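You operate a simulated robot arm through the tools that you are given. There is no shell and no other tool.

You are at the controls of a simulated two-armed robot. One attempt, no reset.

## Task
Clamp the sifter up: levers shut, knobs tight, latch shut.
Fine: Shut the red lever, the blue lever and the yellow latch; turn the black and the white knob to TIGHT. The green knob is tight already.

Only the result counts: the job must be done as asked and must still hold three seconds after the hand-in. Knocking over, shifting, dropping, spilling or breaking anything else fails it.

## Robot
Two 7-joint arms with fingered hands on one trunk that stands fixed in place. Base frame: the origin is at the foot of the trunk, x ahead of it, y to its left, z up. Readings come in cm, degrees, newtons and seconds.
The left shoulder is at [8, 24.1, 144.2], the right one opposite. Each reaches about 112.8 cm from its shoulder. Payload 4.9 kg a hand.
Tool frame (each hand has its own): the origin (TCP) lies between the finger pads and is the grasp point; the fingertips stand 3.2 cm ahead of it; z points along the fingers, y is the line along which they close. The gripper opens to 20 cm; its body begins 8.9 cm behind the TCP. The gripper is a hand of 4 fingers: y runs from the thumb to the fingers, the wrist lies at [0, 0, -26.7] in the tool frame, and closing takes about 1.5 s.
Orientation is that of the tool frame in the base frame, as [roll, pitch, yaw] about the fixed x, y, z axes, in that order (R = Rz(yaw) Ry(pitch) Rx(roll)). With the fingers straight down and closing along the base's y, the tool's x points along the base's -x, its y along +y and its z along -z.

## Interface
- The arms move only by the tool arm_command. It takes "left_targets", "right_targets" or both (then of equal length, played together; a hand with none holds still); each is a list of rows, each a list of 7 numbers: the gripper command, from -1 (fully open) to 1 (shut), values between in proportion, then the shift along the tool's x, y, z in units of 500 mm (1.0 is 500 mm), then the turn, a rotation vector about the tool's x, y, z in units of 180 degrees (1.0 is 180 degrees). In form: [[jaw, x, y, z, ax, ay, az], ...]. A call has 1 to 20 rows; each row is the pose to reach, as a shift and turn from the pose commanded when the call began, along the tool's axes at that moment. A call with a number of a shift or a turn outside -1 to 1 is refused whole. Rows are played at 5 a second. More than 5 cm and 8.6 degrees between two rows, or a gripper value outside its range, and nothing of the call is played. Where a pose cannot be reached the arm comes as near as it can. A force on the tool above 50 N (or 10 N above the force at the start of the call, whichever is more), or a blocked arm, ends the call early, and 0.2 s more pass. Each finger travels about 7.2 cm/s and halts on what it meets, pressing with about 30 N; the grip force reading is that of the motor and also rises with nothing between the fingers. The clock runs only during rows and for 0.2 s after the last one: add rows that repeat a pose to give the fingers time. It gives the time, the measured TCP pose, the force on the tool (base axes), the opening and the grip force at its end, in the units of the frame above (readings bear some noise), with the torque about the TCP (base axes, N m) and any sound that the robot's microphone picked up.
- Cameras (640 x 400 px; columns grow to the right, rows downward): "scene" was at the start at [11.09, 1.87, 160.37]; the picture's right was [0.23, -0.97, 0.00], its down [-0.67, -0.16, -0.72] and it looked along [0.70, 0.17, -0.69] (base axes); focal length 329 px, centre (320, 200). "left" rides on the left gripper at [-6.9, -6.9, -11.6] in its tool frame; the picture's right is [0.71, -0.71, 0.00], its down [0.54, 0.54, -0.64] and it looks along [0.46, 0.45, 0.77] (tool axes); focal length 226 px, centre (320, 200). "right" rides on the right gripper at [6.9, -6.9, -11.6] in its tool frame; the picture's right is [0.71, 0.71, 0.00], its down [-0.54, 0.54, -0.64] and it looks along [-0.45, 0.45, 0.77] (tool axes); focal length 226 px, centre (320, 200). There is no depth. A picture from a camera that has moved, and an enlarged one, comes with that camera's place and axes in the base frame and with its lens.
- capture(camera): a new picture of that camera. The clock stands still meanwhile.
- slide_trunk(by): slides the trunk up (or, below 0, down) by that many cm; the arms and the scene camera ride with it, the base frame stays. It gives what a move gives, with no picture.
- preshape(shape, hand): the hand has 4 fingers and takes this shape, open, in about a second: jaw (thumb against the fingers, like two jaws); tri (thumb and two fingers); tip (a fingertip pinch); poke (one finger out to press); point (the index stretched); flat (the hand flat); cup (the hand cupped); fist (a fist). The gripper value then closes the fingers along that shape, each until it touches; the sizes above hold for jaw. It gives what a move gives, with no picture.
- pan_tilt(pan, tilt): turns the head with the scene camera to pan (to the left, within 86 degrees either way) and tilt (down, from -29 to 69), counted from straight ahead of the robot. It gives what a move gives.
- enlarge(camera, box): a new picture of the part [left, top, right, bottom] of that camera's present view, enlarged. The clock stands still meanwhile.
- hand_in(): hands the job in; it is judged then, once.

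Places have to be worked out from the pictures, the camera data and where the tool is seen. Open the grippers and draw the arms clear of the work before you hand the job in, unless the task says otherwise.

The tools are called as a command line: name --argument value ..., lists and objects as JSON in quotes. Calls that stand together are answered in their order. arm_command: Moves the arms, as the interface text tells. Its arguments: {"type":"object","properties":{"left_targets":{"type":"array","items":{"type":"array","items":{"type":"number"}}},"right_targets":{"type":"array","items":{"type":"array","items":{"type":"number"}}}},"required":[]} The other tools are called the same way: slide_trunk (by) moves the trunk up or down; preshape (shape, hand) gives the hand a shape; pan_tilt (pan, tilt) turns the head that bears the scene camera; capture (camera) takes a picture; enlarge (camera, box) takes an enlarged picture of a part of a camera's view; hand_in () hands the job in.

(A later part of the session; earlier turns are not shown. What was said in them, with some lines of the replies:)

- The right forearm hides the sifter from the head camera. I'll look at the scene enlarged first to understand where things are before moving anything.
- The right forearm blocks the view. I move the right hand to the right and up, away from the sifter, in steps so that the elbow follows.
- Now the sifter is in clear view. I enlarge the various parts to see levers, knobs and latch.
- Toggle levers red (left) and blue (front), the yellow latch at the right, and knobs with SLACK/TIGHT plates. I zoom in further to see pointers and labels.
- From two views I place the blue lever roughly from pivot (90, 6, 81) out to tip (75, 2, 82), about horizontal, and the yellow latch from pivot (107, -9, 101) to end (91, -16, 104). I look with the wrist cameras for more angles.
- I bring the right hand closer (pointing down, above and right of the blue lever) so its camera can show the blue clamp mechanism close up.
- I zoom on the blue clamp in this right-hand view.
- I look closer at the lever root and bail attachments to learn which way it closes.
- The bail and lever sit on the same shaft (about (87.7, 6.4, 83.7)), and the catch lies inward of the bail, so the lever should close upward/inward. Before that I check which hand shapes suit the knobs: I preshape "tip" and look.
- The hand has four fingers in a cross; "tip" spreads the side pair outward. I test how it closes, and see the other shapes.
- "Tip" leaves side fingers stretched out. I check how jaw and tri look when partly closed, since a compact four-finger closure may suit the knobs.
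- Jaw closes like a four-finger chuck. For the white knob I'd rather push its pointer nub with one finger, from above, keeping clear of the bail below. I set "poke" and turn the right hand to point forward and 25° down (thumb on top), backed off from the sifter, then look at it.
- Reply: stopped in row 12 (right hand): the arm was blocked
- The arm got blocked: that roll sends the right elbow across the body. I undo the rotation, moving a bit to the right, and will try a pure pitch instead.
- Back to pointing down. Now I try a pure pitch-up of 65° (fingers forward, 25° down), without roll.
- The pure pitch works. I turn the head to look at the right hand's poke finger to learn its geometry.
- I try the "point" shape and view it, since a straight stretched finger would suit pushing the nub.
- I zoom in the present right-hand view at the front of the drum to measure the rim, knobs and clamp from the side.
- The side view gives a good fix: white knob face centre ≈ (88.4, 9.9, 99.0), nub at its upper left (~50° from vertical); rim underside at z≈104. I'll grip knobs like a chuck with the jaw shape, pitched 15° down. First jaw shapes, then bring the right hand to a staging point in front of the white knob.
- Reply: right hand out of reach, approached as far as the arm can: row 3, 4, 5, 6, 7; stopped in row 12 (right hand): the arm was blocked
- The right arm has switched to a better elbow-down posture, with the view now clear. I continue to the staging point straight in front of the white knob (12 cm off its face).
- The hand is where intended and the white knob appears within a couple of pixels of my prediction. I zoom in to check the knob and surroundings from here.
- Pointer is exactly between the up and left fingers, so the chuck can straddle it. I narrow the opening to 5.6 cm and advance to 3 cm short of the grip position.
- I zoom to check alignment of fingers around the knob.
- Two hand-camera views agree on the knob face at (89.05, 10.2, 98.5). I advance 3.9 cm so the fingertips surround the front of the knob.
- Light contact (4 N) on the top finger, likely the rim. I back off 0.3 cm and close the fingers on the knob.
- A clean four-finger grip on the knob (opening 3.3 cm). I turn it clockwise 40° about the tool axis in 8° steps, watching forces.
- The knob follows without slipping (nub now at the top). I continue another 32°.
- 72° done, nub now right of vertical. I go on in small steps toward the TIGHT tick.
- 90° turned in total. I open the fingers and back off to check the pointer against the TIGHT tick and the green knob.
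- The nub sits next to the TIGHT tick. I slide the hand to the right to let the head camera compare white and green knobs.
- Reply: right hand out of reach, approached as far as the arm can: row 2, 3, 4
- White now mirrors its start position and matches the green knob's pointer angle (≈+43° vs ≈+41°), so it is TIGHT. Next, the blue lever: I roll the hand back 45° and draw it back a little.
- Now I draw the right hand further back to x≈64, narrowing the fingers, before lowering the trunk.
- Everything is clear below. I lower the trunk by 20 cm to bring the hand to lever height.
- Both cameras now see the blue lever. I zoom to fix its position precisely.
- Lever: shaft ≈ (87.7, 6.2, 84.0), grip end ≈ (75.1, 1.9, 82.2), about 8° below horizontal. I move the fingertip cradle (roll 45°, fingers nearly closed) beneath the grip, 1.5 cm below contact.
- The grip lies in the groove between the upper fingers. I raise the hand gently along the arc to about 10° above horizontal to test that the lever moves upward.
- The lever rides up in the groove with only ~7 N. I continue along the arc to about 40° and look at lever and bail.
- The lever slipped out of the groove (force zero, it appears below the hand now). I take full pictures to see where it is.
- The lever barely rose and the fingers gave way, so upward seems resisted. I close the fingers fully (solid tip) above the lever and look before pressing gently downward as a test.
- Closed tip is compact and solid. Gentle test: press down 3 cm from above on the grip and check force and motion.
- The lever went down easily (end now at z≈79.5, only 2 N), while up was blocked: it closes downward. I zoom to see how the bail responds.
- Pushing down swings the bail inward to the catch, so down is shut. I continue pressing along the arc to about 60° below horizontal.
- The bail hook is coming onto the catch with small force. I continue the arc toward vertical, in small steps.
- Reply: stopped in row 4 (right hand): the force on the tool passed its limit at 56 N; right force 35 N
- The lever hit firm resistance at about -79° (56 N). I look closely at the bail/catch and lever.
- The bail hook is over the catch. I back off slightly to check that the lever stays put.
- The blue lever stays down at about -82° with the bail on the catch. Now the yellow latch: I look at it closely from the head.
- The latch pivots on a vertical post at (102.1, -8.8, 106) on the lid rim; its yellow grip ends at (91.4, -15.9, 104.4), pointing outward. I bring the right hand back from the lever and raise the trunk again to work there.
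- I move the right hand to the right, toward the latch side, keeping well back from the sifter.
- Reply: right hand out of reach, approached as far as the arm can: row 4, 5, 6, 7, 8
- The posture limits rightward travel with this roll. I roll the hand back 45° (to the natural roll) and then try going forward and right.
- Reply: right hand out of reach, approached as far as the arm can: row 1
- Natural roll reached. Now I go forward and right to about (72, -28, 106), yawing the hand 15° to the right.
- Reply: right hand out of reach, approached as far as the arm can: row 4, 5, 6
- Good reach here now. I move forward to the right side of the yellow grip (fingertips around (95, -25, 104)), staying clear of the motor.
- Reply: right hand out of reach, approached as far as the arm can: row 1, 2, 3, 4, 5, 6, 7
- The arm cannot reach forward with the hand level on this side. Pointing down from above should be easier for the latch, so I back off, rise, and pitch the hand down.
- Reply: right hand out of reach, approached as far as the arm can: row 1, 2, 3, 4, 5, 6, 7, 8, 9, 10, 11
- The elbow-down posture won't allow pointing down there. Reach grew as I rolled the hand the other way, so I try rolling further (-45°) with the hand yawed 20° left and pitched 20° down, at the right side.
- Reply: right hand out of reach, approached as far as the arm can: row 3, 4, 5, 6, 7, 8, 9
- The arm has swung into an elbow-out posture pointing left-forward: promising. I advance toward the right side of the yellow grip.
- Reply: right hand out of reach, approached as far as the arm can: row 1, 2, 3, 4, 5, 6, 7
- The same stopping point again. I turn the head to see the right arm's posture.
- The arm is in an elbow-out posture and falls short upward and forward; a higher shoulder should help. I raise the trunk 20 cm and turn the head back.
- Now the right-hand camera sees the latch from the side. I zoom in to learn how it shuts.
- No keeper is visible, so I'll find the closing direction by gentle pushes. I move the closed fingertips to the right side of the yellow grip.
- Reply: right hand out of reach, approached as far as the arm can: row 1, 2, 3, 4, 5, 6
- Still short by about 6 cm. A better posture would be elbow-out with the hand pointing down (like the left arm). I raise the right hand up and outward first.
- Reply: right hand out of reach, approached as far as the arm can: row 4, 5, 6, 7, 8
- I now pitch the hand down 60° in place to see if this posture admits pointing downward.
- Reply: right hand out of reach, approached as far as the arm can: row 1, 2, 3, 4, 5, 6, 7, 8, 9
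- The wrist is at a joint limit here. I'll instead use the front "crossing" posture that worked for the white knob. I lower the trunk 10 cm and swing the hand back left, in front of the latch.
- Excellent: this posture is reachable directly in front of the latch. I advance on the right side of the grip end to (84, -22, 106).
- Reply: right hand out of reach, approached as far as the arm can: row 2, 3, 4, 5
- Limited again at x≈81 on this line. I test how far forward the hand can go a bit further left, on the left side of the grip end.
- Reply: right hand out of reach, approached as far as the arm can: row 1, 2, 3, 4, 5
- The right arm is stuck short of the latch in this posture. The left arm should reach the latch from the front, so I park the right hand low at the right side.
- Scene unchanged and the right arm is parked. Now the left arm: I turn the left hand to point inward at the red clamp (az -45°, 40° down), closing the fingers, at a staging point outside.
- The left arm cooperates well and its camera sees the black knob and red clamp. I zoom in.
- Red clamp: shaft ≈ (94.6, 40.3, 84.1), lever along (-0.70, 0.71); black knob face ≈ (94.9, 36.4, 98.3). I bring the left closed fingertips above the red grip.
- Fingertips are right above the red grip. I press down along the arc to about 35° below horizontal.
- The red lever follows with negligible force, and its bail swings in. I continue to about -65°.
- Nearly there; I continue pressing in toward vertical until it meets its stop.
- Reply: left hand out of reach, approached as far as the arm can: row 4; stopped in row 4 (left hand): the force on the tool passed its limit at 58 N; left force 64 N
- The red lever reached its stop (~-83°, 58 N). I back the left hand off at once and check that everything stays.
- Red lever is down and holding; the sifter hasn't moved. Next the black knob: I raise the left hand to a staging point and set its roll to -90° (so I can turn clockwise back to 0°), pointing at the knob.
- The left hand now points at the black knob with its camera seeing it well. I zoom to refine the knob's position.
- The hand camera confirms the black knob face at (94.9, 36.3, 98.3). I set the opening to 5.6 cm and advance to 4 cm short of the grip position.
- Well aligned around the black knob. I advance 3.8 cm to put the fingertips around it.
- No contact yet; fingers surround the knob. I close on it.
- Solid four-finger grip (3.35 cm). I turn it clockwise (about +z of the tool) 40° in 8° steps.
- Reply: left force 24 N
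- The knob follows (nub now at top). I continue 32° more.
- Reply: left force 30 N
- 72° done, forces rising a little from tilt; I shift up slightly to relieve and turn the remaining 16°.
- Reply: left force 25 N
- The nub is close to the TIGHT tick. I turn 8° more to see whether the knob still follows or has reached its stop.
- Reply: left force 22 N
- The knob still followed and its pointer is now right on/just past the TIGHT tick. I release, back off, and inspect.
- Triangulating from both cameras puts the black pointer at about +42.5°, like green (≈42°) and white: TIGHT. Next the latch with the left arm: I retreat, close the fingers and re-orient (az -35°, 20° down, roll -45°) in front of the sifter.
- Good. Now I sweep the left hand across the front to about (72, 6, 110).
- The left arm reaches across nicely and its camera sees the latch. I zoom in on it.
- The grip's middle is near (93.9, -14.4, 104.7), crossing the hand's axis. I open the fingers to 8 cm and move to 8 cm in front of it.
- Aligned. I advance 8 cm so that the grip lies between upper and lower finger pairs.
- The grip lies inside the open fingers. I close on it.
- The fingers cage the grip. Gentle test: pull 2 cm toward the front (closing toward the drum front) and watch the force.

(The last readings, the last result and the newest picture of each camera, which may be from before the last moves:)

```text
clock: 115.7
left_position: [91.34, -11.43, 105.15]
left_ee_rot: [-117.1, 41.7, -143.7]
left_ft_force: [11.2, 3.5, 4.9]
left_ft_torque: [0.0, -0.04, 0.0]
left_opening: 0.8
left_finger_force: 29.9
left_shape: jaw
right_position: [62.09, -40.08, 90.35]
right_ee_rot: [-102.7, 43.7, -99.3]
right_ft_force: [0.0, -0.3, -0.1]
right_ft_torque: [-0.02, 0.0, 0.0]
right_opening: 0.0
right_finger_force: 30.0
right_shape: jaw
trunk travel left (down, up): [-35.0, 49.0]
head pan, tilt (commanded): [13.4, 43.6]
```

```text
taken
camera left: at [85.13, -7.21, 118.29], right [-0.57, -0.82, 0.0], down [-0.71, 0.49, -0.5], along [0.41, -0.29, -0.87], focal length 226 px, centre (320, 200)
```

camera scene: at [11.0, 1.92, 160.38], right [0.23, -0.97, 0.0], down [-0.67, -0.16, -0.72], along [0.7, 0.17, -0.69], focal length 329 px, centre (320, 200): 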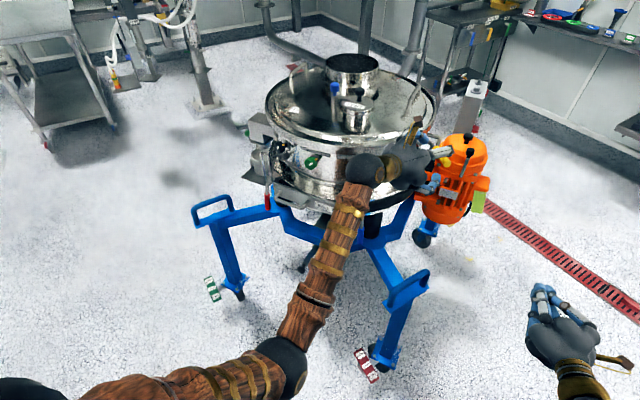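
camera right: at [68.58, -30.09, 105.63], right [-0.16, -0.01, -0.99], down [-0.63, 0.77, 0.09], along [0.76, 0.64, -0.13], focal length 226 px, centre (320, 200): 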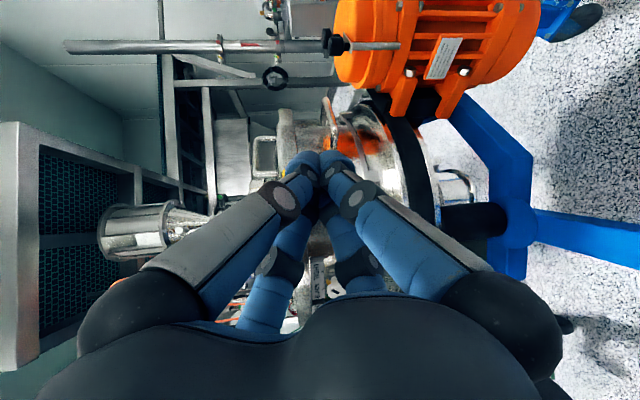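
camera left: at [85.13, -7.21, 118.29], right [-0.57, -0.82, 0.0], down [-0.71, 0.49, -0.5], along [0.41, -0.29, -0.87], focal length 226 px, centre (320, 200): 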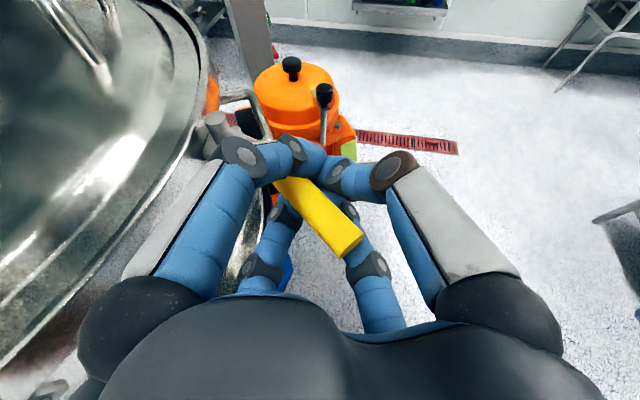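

The latch swings freely toward the front. I continue pulling it along its arc to about 163°, loosening slightly so the grip can pivot in the cage.

arm_command --left_targets '[[0.88, -0.0101, 0.0242, -0.0275, 0, 0, 0], [0.88, -0.0236, 0.0482, -0.0483, 0, 0, 0], [0.88, -0.0406, 0.0735, -0.0645, 0, 0, 0], [0.88, -0.0545, 0.0916, -0.0728, 0, 0, 0]]'

capture --camera "left"

enlarge --camera "scene" --box '[360, 100, 480, 200]'

```text
clock: 116.7
left_position: [91.04, -5.24, 105.15]
left_ee_rot: [-117.2, 41.5, -143.8]
left_ft_force: [-0.9, -2.8, -0.5]
left_ft_torque: [0.02, 0.02, -0.06]
left_opening: 1.19
left_finger_force: 0.0
left_shape: jaw
right_position: [61.86, -40.23, 90.34]
right_ee_rot: [-102.7, 43.5, -99.2]
right_ft_force: [0.2, 0.0, -0.7]
right_ft_torque: [-0.02, -0.02, 0.03]
right_opening: 0.0
right_finger_force: 29.4
right_shape: jaw
trunk travel left (down, up): [-35.0, 49.0]
head pan, tilt (commanded): [13.4, 43.6]
```

```text
taken
camera left: at [84.83, -0.95, 118.31], right [-0.57, -0.82, 0.0], down [-0.71, 0.5, -0.5], along [0.41, -0.29, -0.87], focal length 226 px, centre (320, 200)
```

left: 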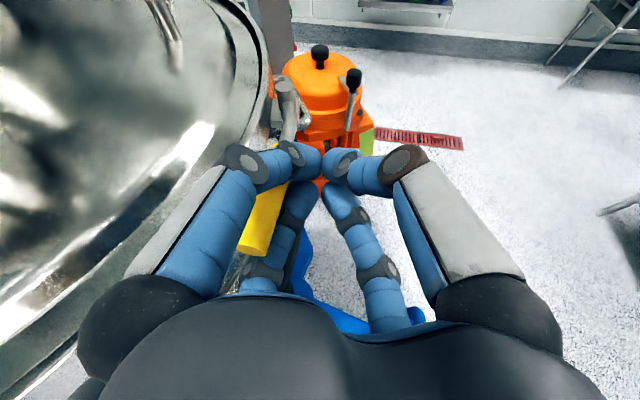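

```text
4.00 times, centred on (420, 150) of scene
camera zoom: at [11.05, 1.78, 160.37], right [0.23, -0.97, 0.0], down [-0.67, -0.16, -0.72], along [0.7, 0.17, -0.69], focal length 1317 px, centre (-80, 400)
```

zoom: 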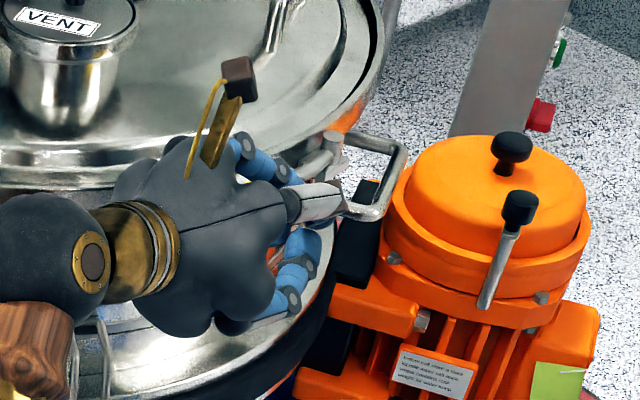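

The handle has already swung to about 142–146°, nearly tangent to the rim. I open the fingers a little and retreat along the grip's line to check it.

arm_command --left_targets '[[0.7, 0, -0.002, -0.004, 0, 0, 0], [0.55, 0, -0.004, -0.01, 0, 0, 0], [0.55, 0, -0.006, -0.04, 0, 0, 0], [0.55, 0, -0.008, -0.1, 0, 0, 0], [0.55, 0, -0.01, -0.17, 0, 0, 0], [0.55, 0, -0.012, -0.25, 0, 0, 0]]'

capture --camera "left"

enlarge --camera "left" --box '[200, 0, 360, 130]'

enlarge --camera "scene" --box '[360, 100, 480, 200]'

```text
clock: 118.1
left_position: [81.2, 1.12, 109.97]
left_ee_rot: [-117.0, 41.8, -143.6]
left_ft_force: [-0.6, -0.4, -0.1]
left_ft_torque: [0.0, 0.04, -0.02]
left_opening: 4.47
left_finger_force: 0.0
left_shape: jaw
right_position: [61.73, -40.12, 90.32]
right_ee_rot: [-102.6, 43.6, -99.3]
right_ft_force: [1.1, -0.4, -0.9]
right_ft_torque: [-0.02, 0.02, 0.0]
right_opening: 0.0
right_finger_force: 30.9
right_shape: jaw
trunk travel left (down, up): [-35.0, 49.0]
head pan, tilt (commanded): [13.4, 43.6]
```

```text
taken
camera left: at [74.87, 5.47, 123.12], right [-0.57, -0.82, 0.0], down [-0.71, 0.5, -0.5], along [0.41, -0.29, -0.87], focal length 226 px, centre (320, 200)
```

left: 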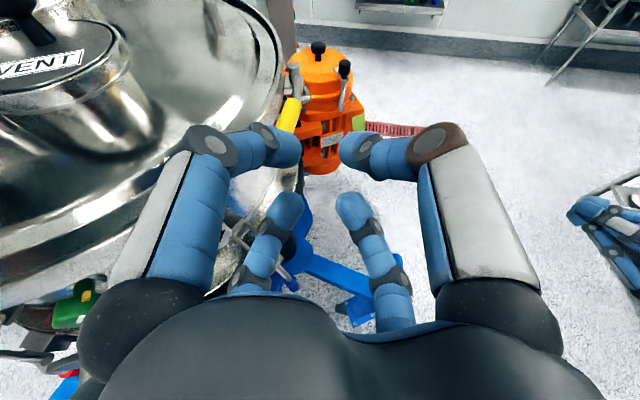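

```text
3.08 times, centred on (280, 65) of left
camera zoom: at [74.87, 5.47, 123.12], right [-0.57, -0.82, 0.0], down [-0.71, 0.5, -0.5], along [0.41, -0.29, -0.87], focal length 696 px, centre (443, 615)
```

zoom: 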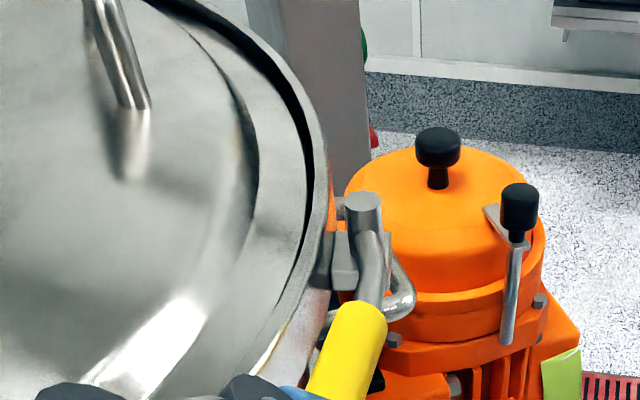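

```text
4.00 times, centred on (420, 150) of scene
camera zoom: at [10.92, 1.93, 160.39], right [0.23, -0.97, 0.0], down [-0.67, -0.16, -0.72], along [0.7, 0.17, -0.69], focal length 1317 px, centre (-80, 400)
```

zoom: 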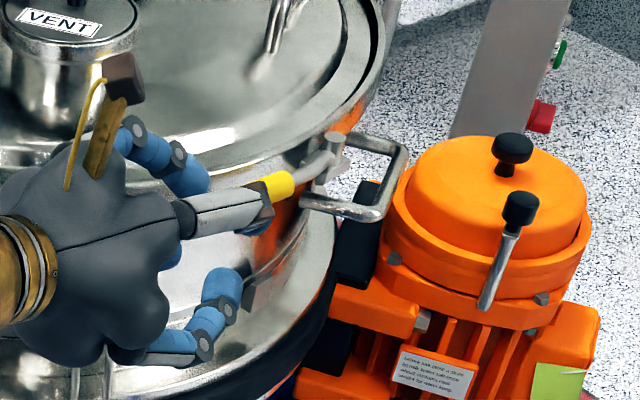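

The latch swung in along the rim. I retreat further to get a clear view of it.

arm_command --left_targets '[[0.55, 0, 0, -0.08, 0, 0, 0], [0.55, 0, 0, -0.16, 0, 0, 0], [0.55, 0, 0.06, -0.2, 0, 0, 0], [0.55, -0.06, 0.12, -0.24, 0, 0, 0], [0.55, -0.12, 0.18, -0.26, 0, 0, 0]]'

capture --camera "scene"

enlarge --camera "scene" --box '[380, 105, 480, 185]'

capture --camera "left"

```text
clock: 119.3
left_position: [76.77, 17.32, 112.17]
left_ee_rot: [-117.2, 41.6, -143.8]
left_ft_force: [0.7, -0.1, -0.5]
left_ft_torque: [-0.03, 0.0, -0.02]
left_opening: 4.47
left_finger_force: 0.0
left_shape: jaw
right_position: [62.02, -40.22, 90.36]
right_ee_rot: [-102.6, 43.6, -99.3]
right_ft_force: [-0.6, 0.2, 1.3]
right_ft_torque: [0.0, 0.01, -0.02]
right_opening: 0.0
right_finger_force: 30.8
right_shape: jaw
trunk travel left (down, up): [-35.0, 49.0]
head pan, tilt (commanded): [13.4, 43.6]
```

```text
taken
camera scene: at [11.18, 1.93, 160.36], right [0.23, -0.97, 0.0], down [-0.67, -0.16, -0.72], along [0.7, 0.17, -0.69], focal length 329 px, centre (320, 200)
```

scene: 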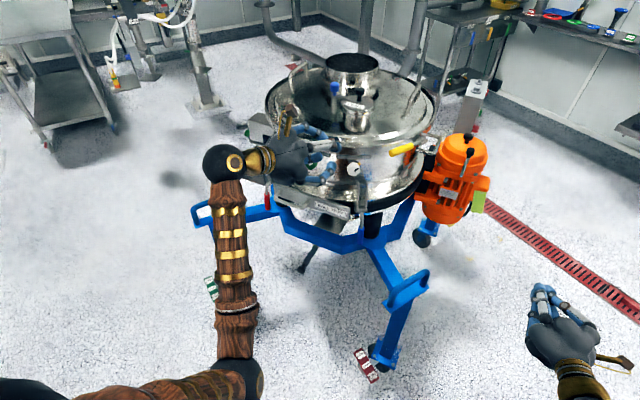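

```text
5.00 times, centred on (430, 145) of scene
camera zoom: at [11.18, 1.93, 160.36], right [0.23, -0.97, 0.0], down [-0.67, -0.16, -0.72], along [0.7, 0.17, -0.69], focal length 1646 px, centre (-230, 475)
```

zoom: 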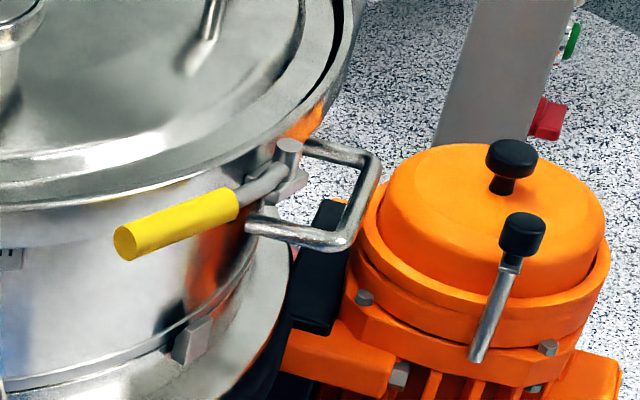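

```text
taken
camera left: at [70.61, 21.64, 125.38], right [-0.57, -0.82, 0.0], down [-0.71, 0.5, -0.5], along [0.41, -0.29, -0.87], focal length 226 px, centre (320, 200)
```

left: 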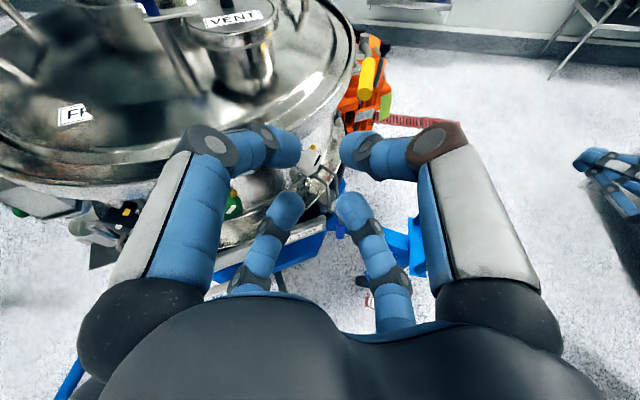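

The handle now lies at ~139°, practically touching the rim (end at R≈30.9). To be sure it is fully home I'll press it gently from outside with the closed left fingertips; first I move to its outer side.

arm_command --left_targets '[[0.8, 0.0461, -0.049, 0.0552, 0, 0, 0], [1, 0.0922, -0.0979, 0.1104, 0, 0, 0], [1, 0.1382, -0.1469, 0.1656, 0, 0, 0], [1, 0.1843, -0.1958, 0.2208, 0, 0, 0], [1, 0.2304, -0.2448, 0.276, 0, 0, 0], [1, 0.2107, -0.2271, 0.3307, 0, 0, 0], [1, 0.1911, -0.2095, 0.3853, 0, 0, 0], [1, 0.1714, -0.1918, 0.44, 0, 0, 0], [1, 0.1714, -0.1918, 0.44, 0, 0, 0]]'

capture --camera "left"

enlarge --camera "scene" --box '[360, 100, 480, 200]'

```text
clock: 121.3
left_position: [86.62, -5.31, 105.59]
left_ee_rot: [-117.1, 41.7, -143.7]
left_ft_force: [0.1, 0.8, 0.8]
left_ft_torque: [-0.01, 0.01, -0.02]
left_opening: 0.0
left_finger_force: 30.1
left_shape: jaw
right_position: [61.85, -40.19, 90.31]
right_ee_rot: [-102.5, 43.6, -99.3]
right_ft_force: [0.1, -0.5, 0.2]
right_ft_torque: [0.0, -0.01, 0.0]
right_opening: 0.0
right_finger_force: 30.3
right_shape: jaw
trunk travel left (down, up): [-35.0, 49.0]
head pan, tilt (commanded): [13.4, 43.6]
```

```text
taken
camera left: at [80.28, -0.92, 118.72], right [-0.57, -0.82, 0.0], down [-0.71, 0.49, -0.5], along [0.41, -0.29, -0.87], focal length 226 px, centre (320, 200)
```

left: 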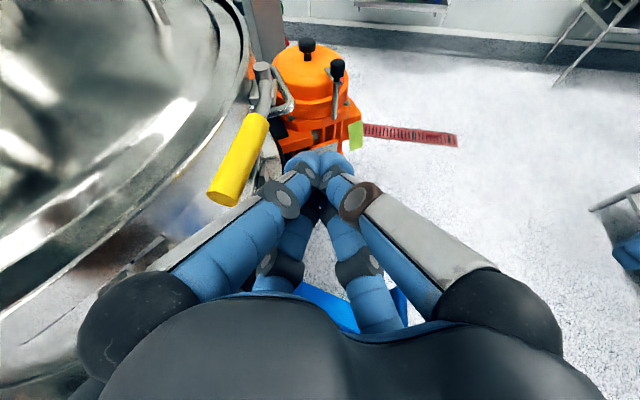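

```text
4.00 times, centred on (420, 150) of scene
camera zoom: at [11.0, 1.87, 160.38], right [0.23, -0.97, 0.0], down [-0.67, -0.16, -0.72], along [0.7, 0.17, -0.69], focal length 1317 px, centre (-80, 400)
```

zoom: 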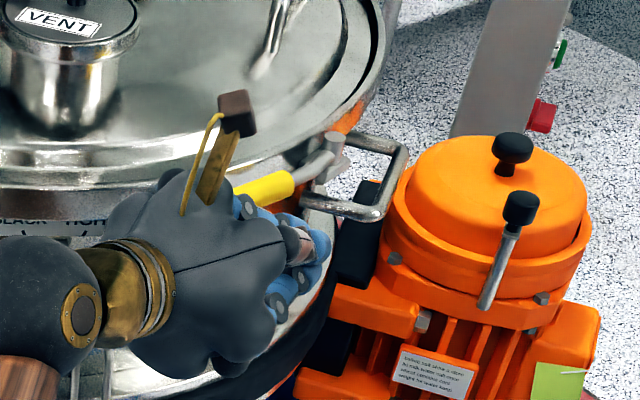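

I zoom on the handle from above to see the remaining gap to the rim.

enlarge --camera "left" --box '[160, 40, 320, 220]'

```text
2.22 times, centred on (240, 130) of left
camera zoom: at [80.28, -0.92, 118.72], right [-0.57, -0.82, 0.0], down [-0.71, 0.49, -0.5], along [0.41, -0.29, -0.87], focal length 502 px, centre (498, 356)
```

zoom: 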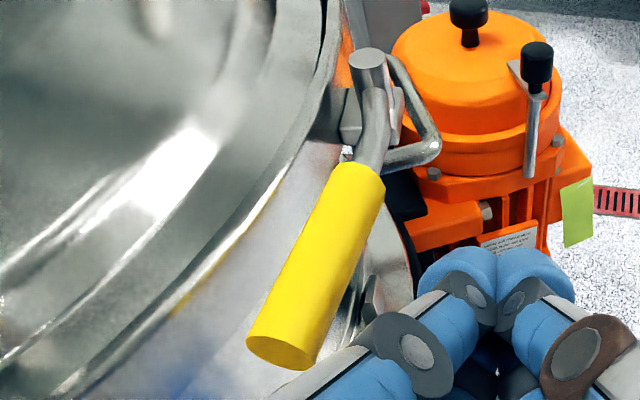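

A small gap to the rim remains visible. I push gently inward from outside, stopping shortly after expected contact to read the force.

arm_command --left_targets '[[1, -0.0262, 0.0243, 0.0036, 0, 0, 0], [1, -0.0481, 0.0446, 0.0066, 0, 0, 0], [1, -0.0554, 0.0513, 0.0076, 0, 0, 0], [1, -0.0627, 0.0581, 0.0086, 0, 0, 0]]'

enlarge --camera "left" --box '[160, 40, 360, 240]'

```text
clock: 122.3
left_position: [88.97, -2.75, 105.62]
left_ee_rot: [-117.3, 41.7, -144.2]
left_ft_force: [-25.8, -11.7, -2.7]
left_ft_torque: [-0.04, 0.15, -0.46]
left_opening: 0.01
left_finger_force: 30.1
left_shape: jaw
right_position: [61.54, -40.46, 90.34]
right_ee_rot: [-102.5, 43.6, -99.3]
right_ft_force: [0.1, -0.6, -0.3]
right_ft_torque: [-0.02, 0.02, 0.02]
right_opening: 0.01
right_finger_force: 30.1
right_shape: jaw
trunk travel left (down, up): [-35.0, 49.0]
head pan, tilt (commanded): [13.4, 43.6]
```

```text
2.00 times, centred on (260, 140) of left
camera zoom: at [82.78, 1.69, 118.75], right [-0.58, -0.82, 0.0], down [-0.71, 0.5, -0.5], along [0.41, -0.29, -0.87], focal length 452 px, centre (440, 320)
```

zoom: 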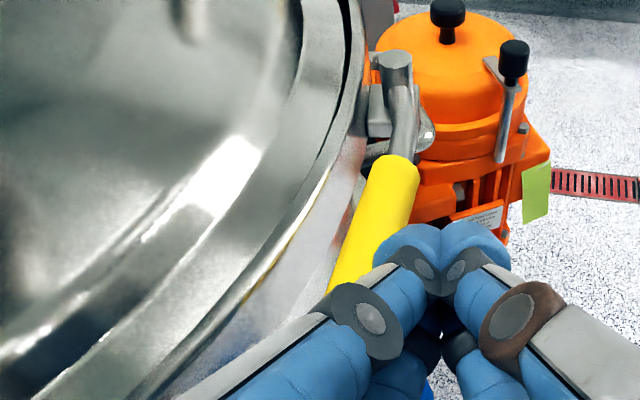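

Firm resistance (28 N) with no movement: the latch is at its stop, shut. I back off outward, then withdraw the left hand and open it.

arm_command --left_targets '[[1, 0.04, -0.037, -0.0055, 0, 0, 0], [1, 0.06, -0.056, -0.06, 0, 0, 0], [1, 0.06, -0.056, -0.14, 0, 0, 0], [1, 0.05, -0.04, -0.22, 0, 0, 0], [0.8, 0.02, 0.02, -0.28, 0, 0, 0], [0.6, -0.02, 0.09, -0.33, 0, 0, 0], [0.4, -0.06, 0.16, -0.38, 0, 0, 0], [0.2, -0.1, 0.23, -0.42, 0, 0, 0], [0, -0.14, 0.3, -0.46, 0, 0, 0], [0, -0.18, 0.37, -0.5, 0, 0, 0]]'

capture --camera "scene"

```text
clock: 124.5
left_position: [79.33, 28.94, 107.73]
left_ee_rot: [-117.1, 41.6, -143.8]
left_ft_force: [1.6, -0.6, 0.5]
left_ft_torque: [-0.01, 0.02, 0.04]
left_opening: 9.97
left_finger_force: 0.0
left_shape: jaw
right_position: [61.85, -40.07, 90.37]
right_ee_rot: [-102.7, 43.7, -99.3]
right_ft_force: [-0.6, -0.8, -0.3]
right_ft_torque: [0.01, -0.03, -0.01]
right_opening: 0.0
right_finger_force: 30.1
right_shape: jaw
trunk travel left (down, up): [-35.0, 49.0]
head pan, tilt (commanded): [13.4, 43.6]
```

```text
taken
camera scene: at [11.1, 1.99, 160.37], right [0.23, -0.97, 0.0], down [-0.67, -0.16, -0.72], along [0.7, 0.17, -0.69], focal length 329 px, centre (320, 200)
```

scene: 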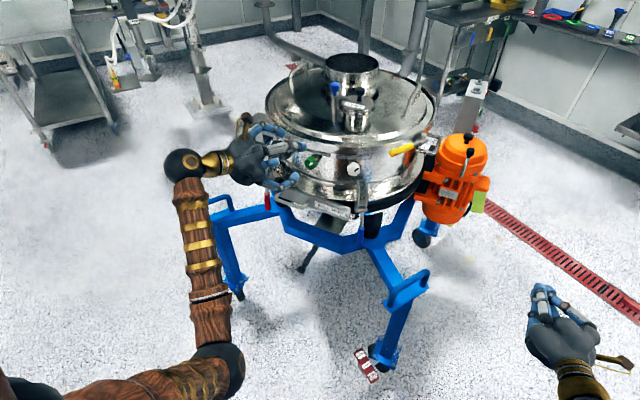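

I draw the left hand fully clear to the left.

arm_command --left_targets '[[0, -0.0029, 0.024, -0.0833, 0, 0, 0], [0, -0.0058, 0.0481, -0.1667, 0, 0, 0], [-0.2, -0.0087, 0.0721, -0.25, 0, 0, 0], [-0.4, -0.0116, 0.0961, -0.3333, 0, 0, 0], [-0.6, -0.0145, 0.1202, -0.4167, 0, 0, 0], [-0.6, -0.0174, 0.1442, -0.5, 0, 0, 0], [-0.6, -0.0174, 0.1442, -0.5, 0, 0, 0]]'

capture --camera "scene"

enlarge --camera "scene" --box '[240, 120, 380, 230]'

enlarge --camera "scene" --box '[264, 132, 312, 162]'

enlarge --camera "scene" --box '[320, 145, 400, 215]'

```text
clock: 126.1
left_position: [62.02, 47.66, 111.95]
left_ee_rot: [-117.2, 41.7, -143.8]
left_ft_force: [0.4, -0.7, 0.1]
left_ft_torque: [0.0, 0.01, 0.02]
left_opening: 15.97
left_finger_force: 0.0
left_shape: jaw
right_position: [61.83, -40.1, 90.3]
right_ee_rot: [-102.8, 43.6, -99.2]
right_ft_force: [0.8, 0.2, -0.4]
right_ft_torque: [-0.03, -0.02, 0.02]
right_opening: 0.0
right_finger_force: 29.5
right_shape: jaw
trunk travel left (down, up): [-35.0, 49.0]
head pan, tilt (commanded): [13.4, 43.6]
```

```text
taken
camera scene: at [11.12, 1.77, 160.37], right [0.23, -0.97, 0.0], down [-0.67, -0.16, -0.72], along [0.7, 0.17, -0.69], focal length 329 px, centre (320, 200)
```

scene: 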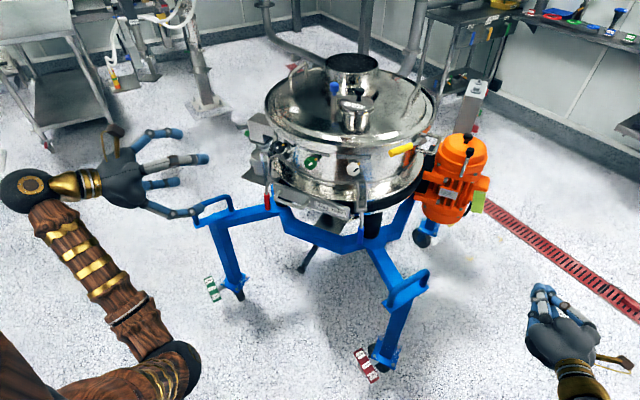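

```text
3.64 times, centred on (310, 175) of scene
camera zoom: at [11.12, 1.77, 160.37], right [0.23, -0.97, 0.0], down [-0.67, -0.16, -0.72], along [0.7, 0.17, -0.69], focal length 1198 px, centre (356, 291)
```

zoom: 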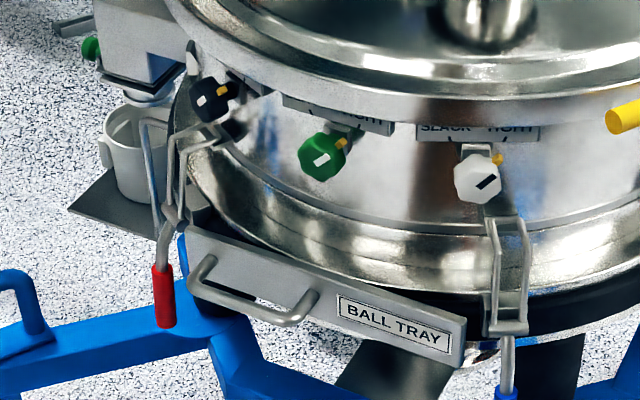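

```text
13.33 times, centred on (288, 147) of scene
camera zoom: at [11.12, 1.77, 160.37], right [0.23, -0.97, 0.0], down [-0.67, -0.16, -0.72], along [0.7, 0.17, -0.69], focal length 4391 px, centre (747, 907)
```

zoom: 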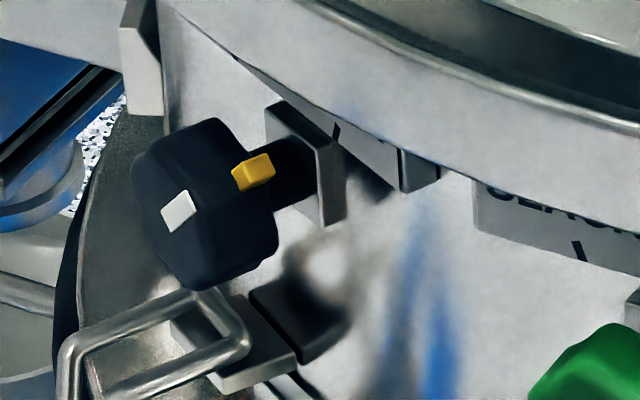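

```text
5.71 times, centred on (360, 180) of scene
camera zoom: at [11.12, 1.77, 160.37], right [0.23, -0.97, 0.0], down [-0.67, -0.16, -0.72], along [0.7, 0.17, -0.69], focal length 1882 px, centre (91, 314)
```

zoom: 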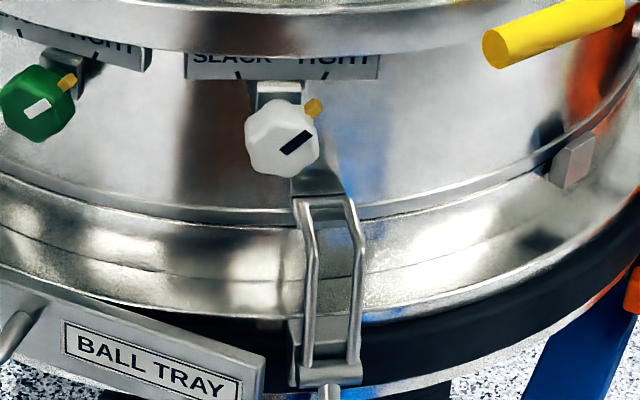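

All three pointers now compute to about +42–43°, and both levers and the latch sit at their stops. I open both grippers fully and draw the arms back a bit further.

arm_command --left_targets '[[-0.7, 0, 0, -0.03, 0, 0, 0], [-0.8, 0, 0, -0.06, 0, 0, 0], [-0.9, 0, 0, -0.09, 0, 0, 0], [-1, 0, 0, -0.12, 0, 0, 0], [-1, 0, 0, -0.12, 0, 0, 0], [-1, 0, 0, -0.12, 0, 0, 0], [-1, 0, 0, -0.12, 0, 0, 0], [-1, 0, 0, -0.12, 0, 0, 0]]' --right_targets '[[0.6, 0, 0, -0.02, 0, 0, 0], [0.2, 0, 0, -0.04, 0, 0, 0], [-0.2, 0, 0, -0.06, 0, 0, 0], [-0.6, 0, 0, -0.08, 0, 0, 0], [-1, 0, 0, -0.08, 0, 0, 0], [-1, 0, 0, -0.08, 0, 0, 0], [-1, 0, 0, -0.08, 0, 0, 0], [-1, 0, 0, -0.08, 0, 0, 0]]'

capture --camera "scene"

enlarge --camera "scene" --box '[230, 110, 450, 230]'

enlarge --camera "scene" --box '[380, 105, 480, 185]'

```text
clock: 127.9
left_position: [57.46, 50.89, 114.12]
left_ee_rot: [-117.2, 41.8, -143.7]
left_ft_force: [0.3, 0.0, -0.3]
left_ft_torque: [0.01, -0.03, 0.03]
left_opening: 19.98
left_finger_force: 0.0
left_shape: jaw
right_position: [57.92, -40.2, 90.94]
right_ee_rot: [-102.6, 43.6, -99.3]
right_ft_force: [0.0, -0.1, -0.4]
right_ft_torque: [0.0, -0.01, -0.01]
right_opening: 19.98
right_finger_force: 0.0
right_shape: jaw
trunk travel left (down, up): [-35.0, 49.0]
head pan, tilt (commanded): [13.4, 43.6]
```

```text
taken
camera scene: at [11.08, 1.83, 160.37], right [0.23, -0.97, 0.0], down [-0.67, -0.16, -0.72], along [0.7, 0.17, -0.69], focal length 329 px, centre (320, 200)
```

scene: 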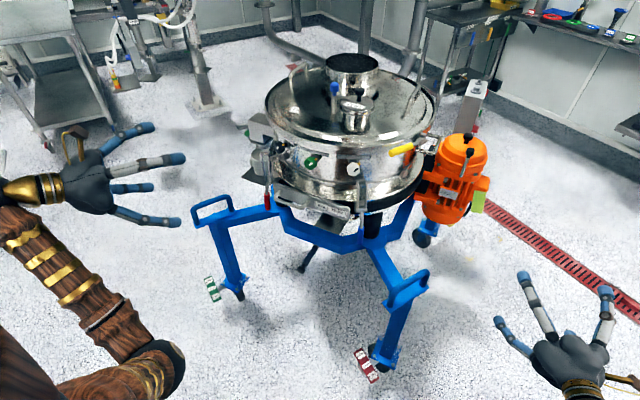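

```text
2.91 times, centred on (340, 170) of scene
camera zoom: at [11.08, 1.83, 160.37], right [0.23, -0.97, 0.0], down [-0.67, -0.16, -0.72], along [0.7, 0.17, -0.69], focal length 958 px, centre (262, 287)
```

zoom: 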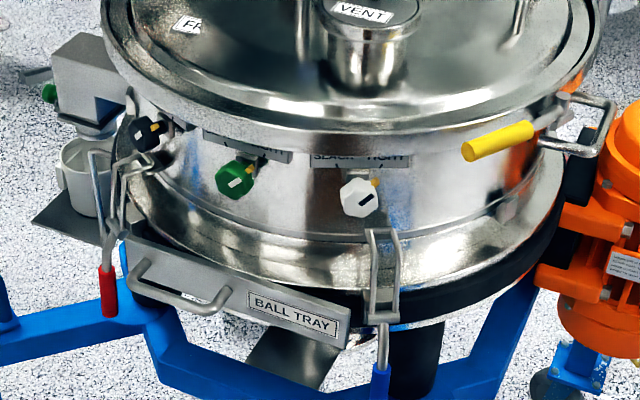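

```text
5.00 times, centred on (430, 145) of scene
camera zoom: at [11.08, 1.83, 160.37], right [0.23, -0.97, 0.0], down [-0.67, -0.16, -0.72], along [0.7, 0.17, -0.69], focal length 1646 px, centre (-230, 475)
```

zoom: 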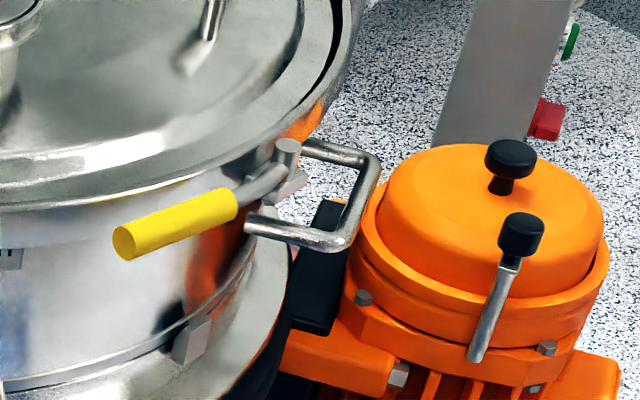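

Final check: red and blue levers are down with bails on their catches, the black and white pointers are at TIGHT like the green one, and the yellow latch lies at its stop against the rim. The sifter has not moved and both arms are clear with grippers open, so I hand in.

hand_in

```text
The job is handed in.
```

I shut the red and blue levers and the yellow latch, and turned the black and white knobs to TIGHT. I then opened both grippers, moved the arms clear and handed the job in.

- **Levers:** both swing downward to close. I pressed each to its stop, at 56 N for blue and 58 N for red. They stayed down after I let go, with their bails on the catches.
- **Knobs:** I measured the black and white pointers at about 42° right of vertical, the same as the green knob.
- **Latch:** I swung it in along the rim and pressed it from outside. It held firm at 28 N without moving. A small gap to the rim is still visible. I took the resistance as its shut position, because I saw no keeper and heard no click.

From the camera views, the sifter and everything around it stayed in place.
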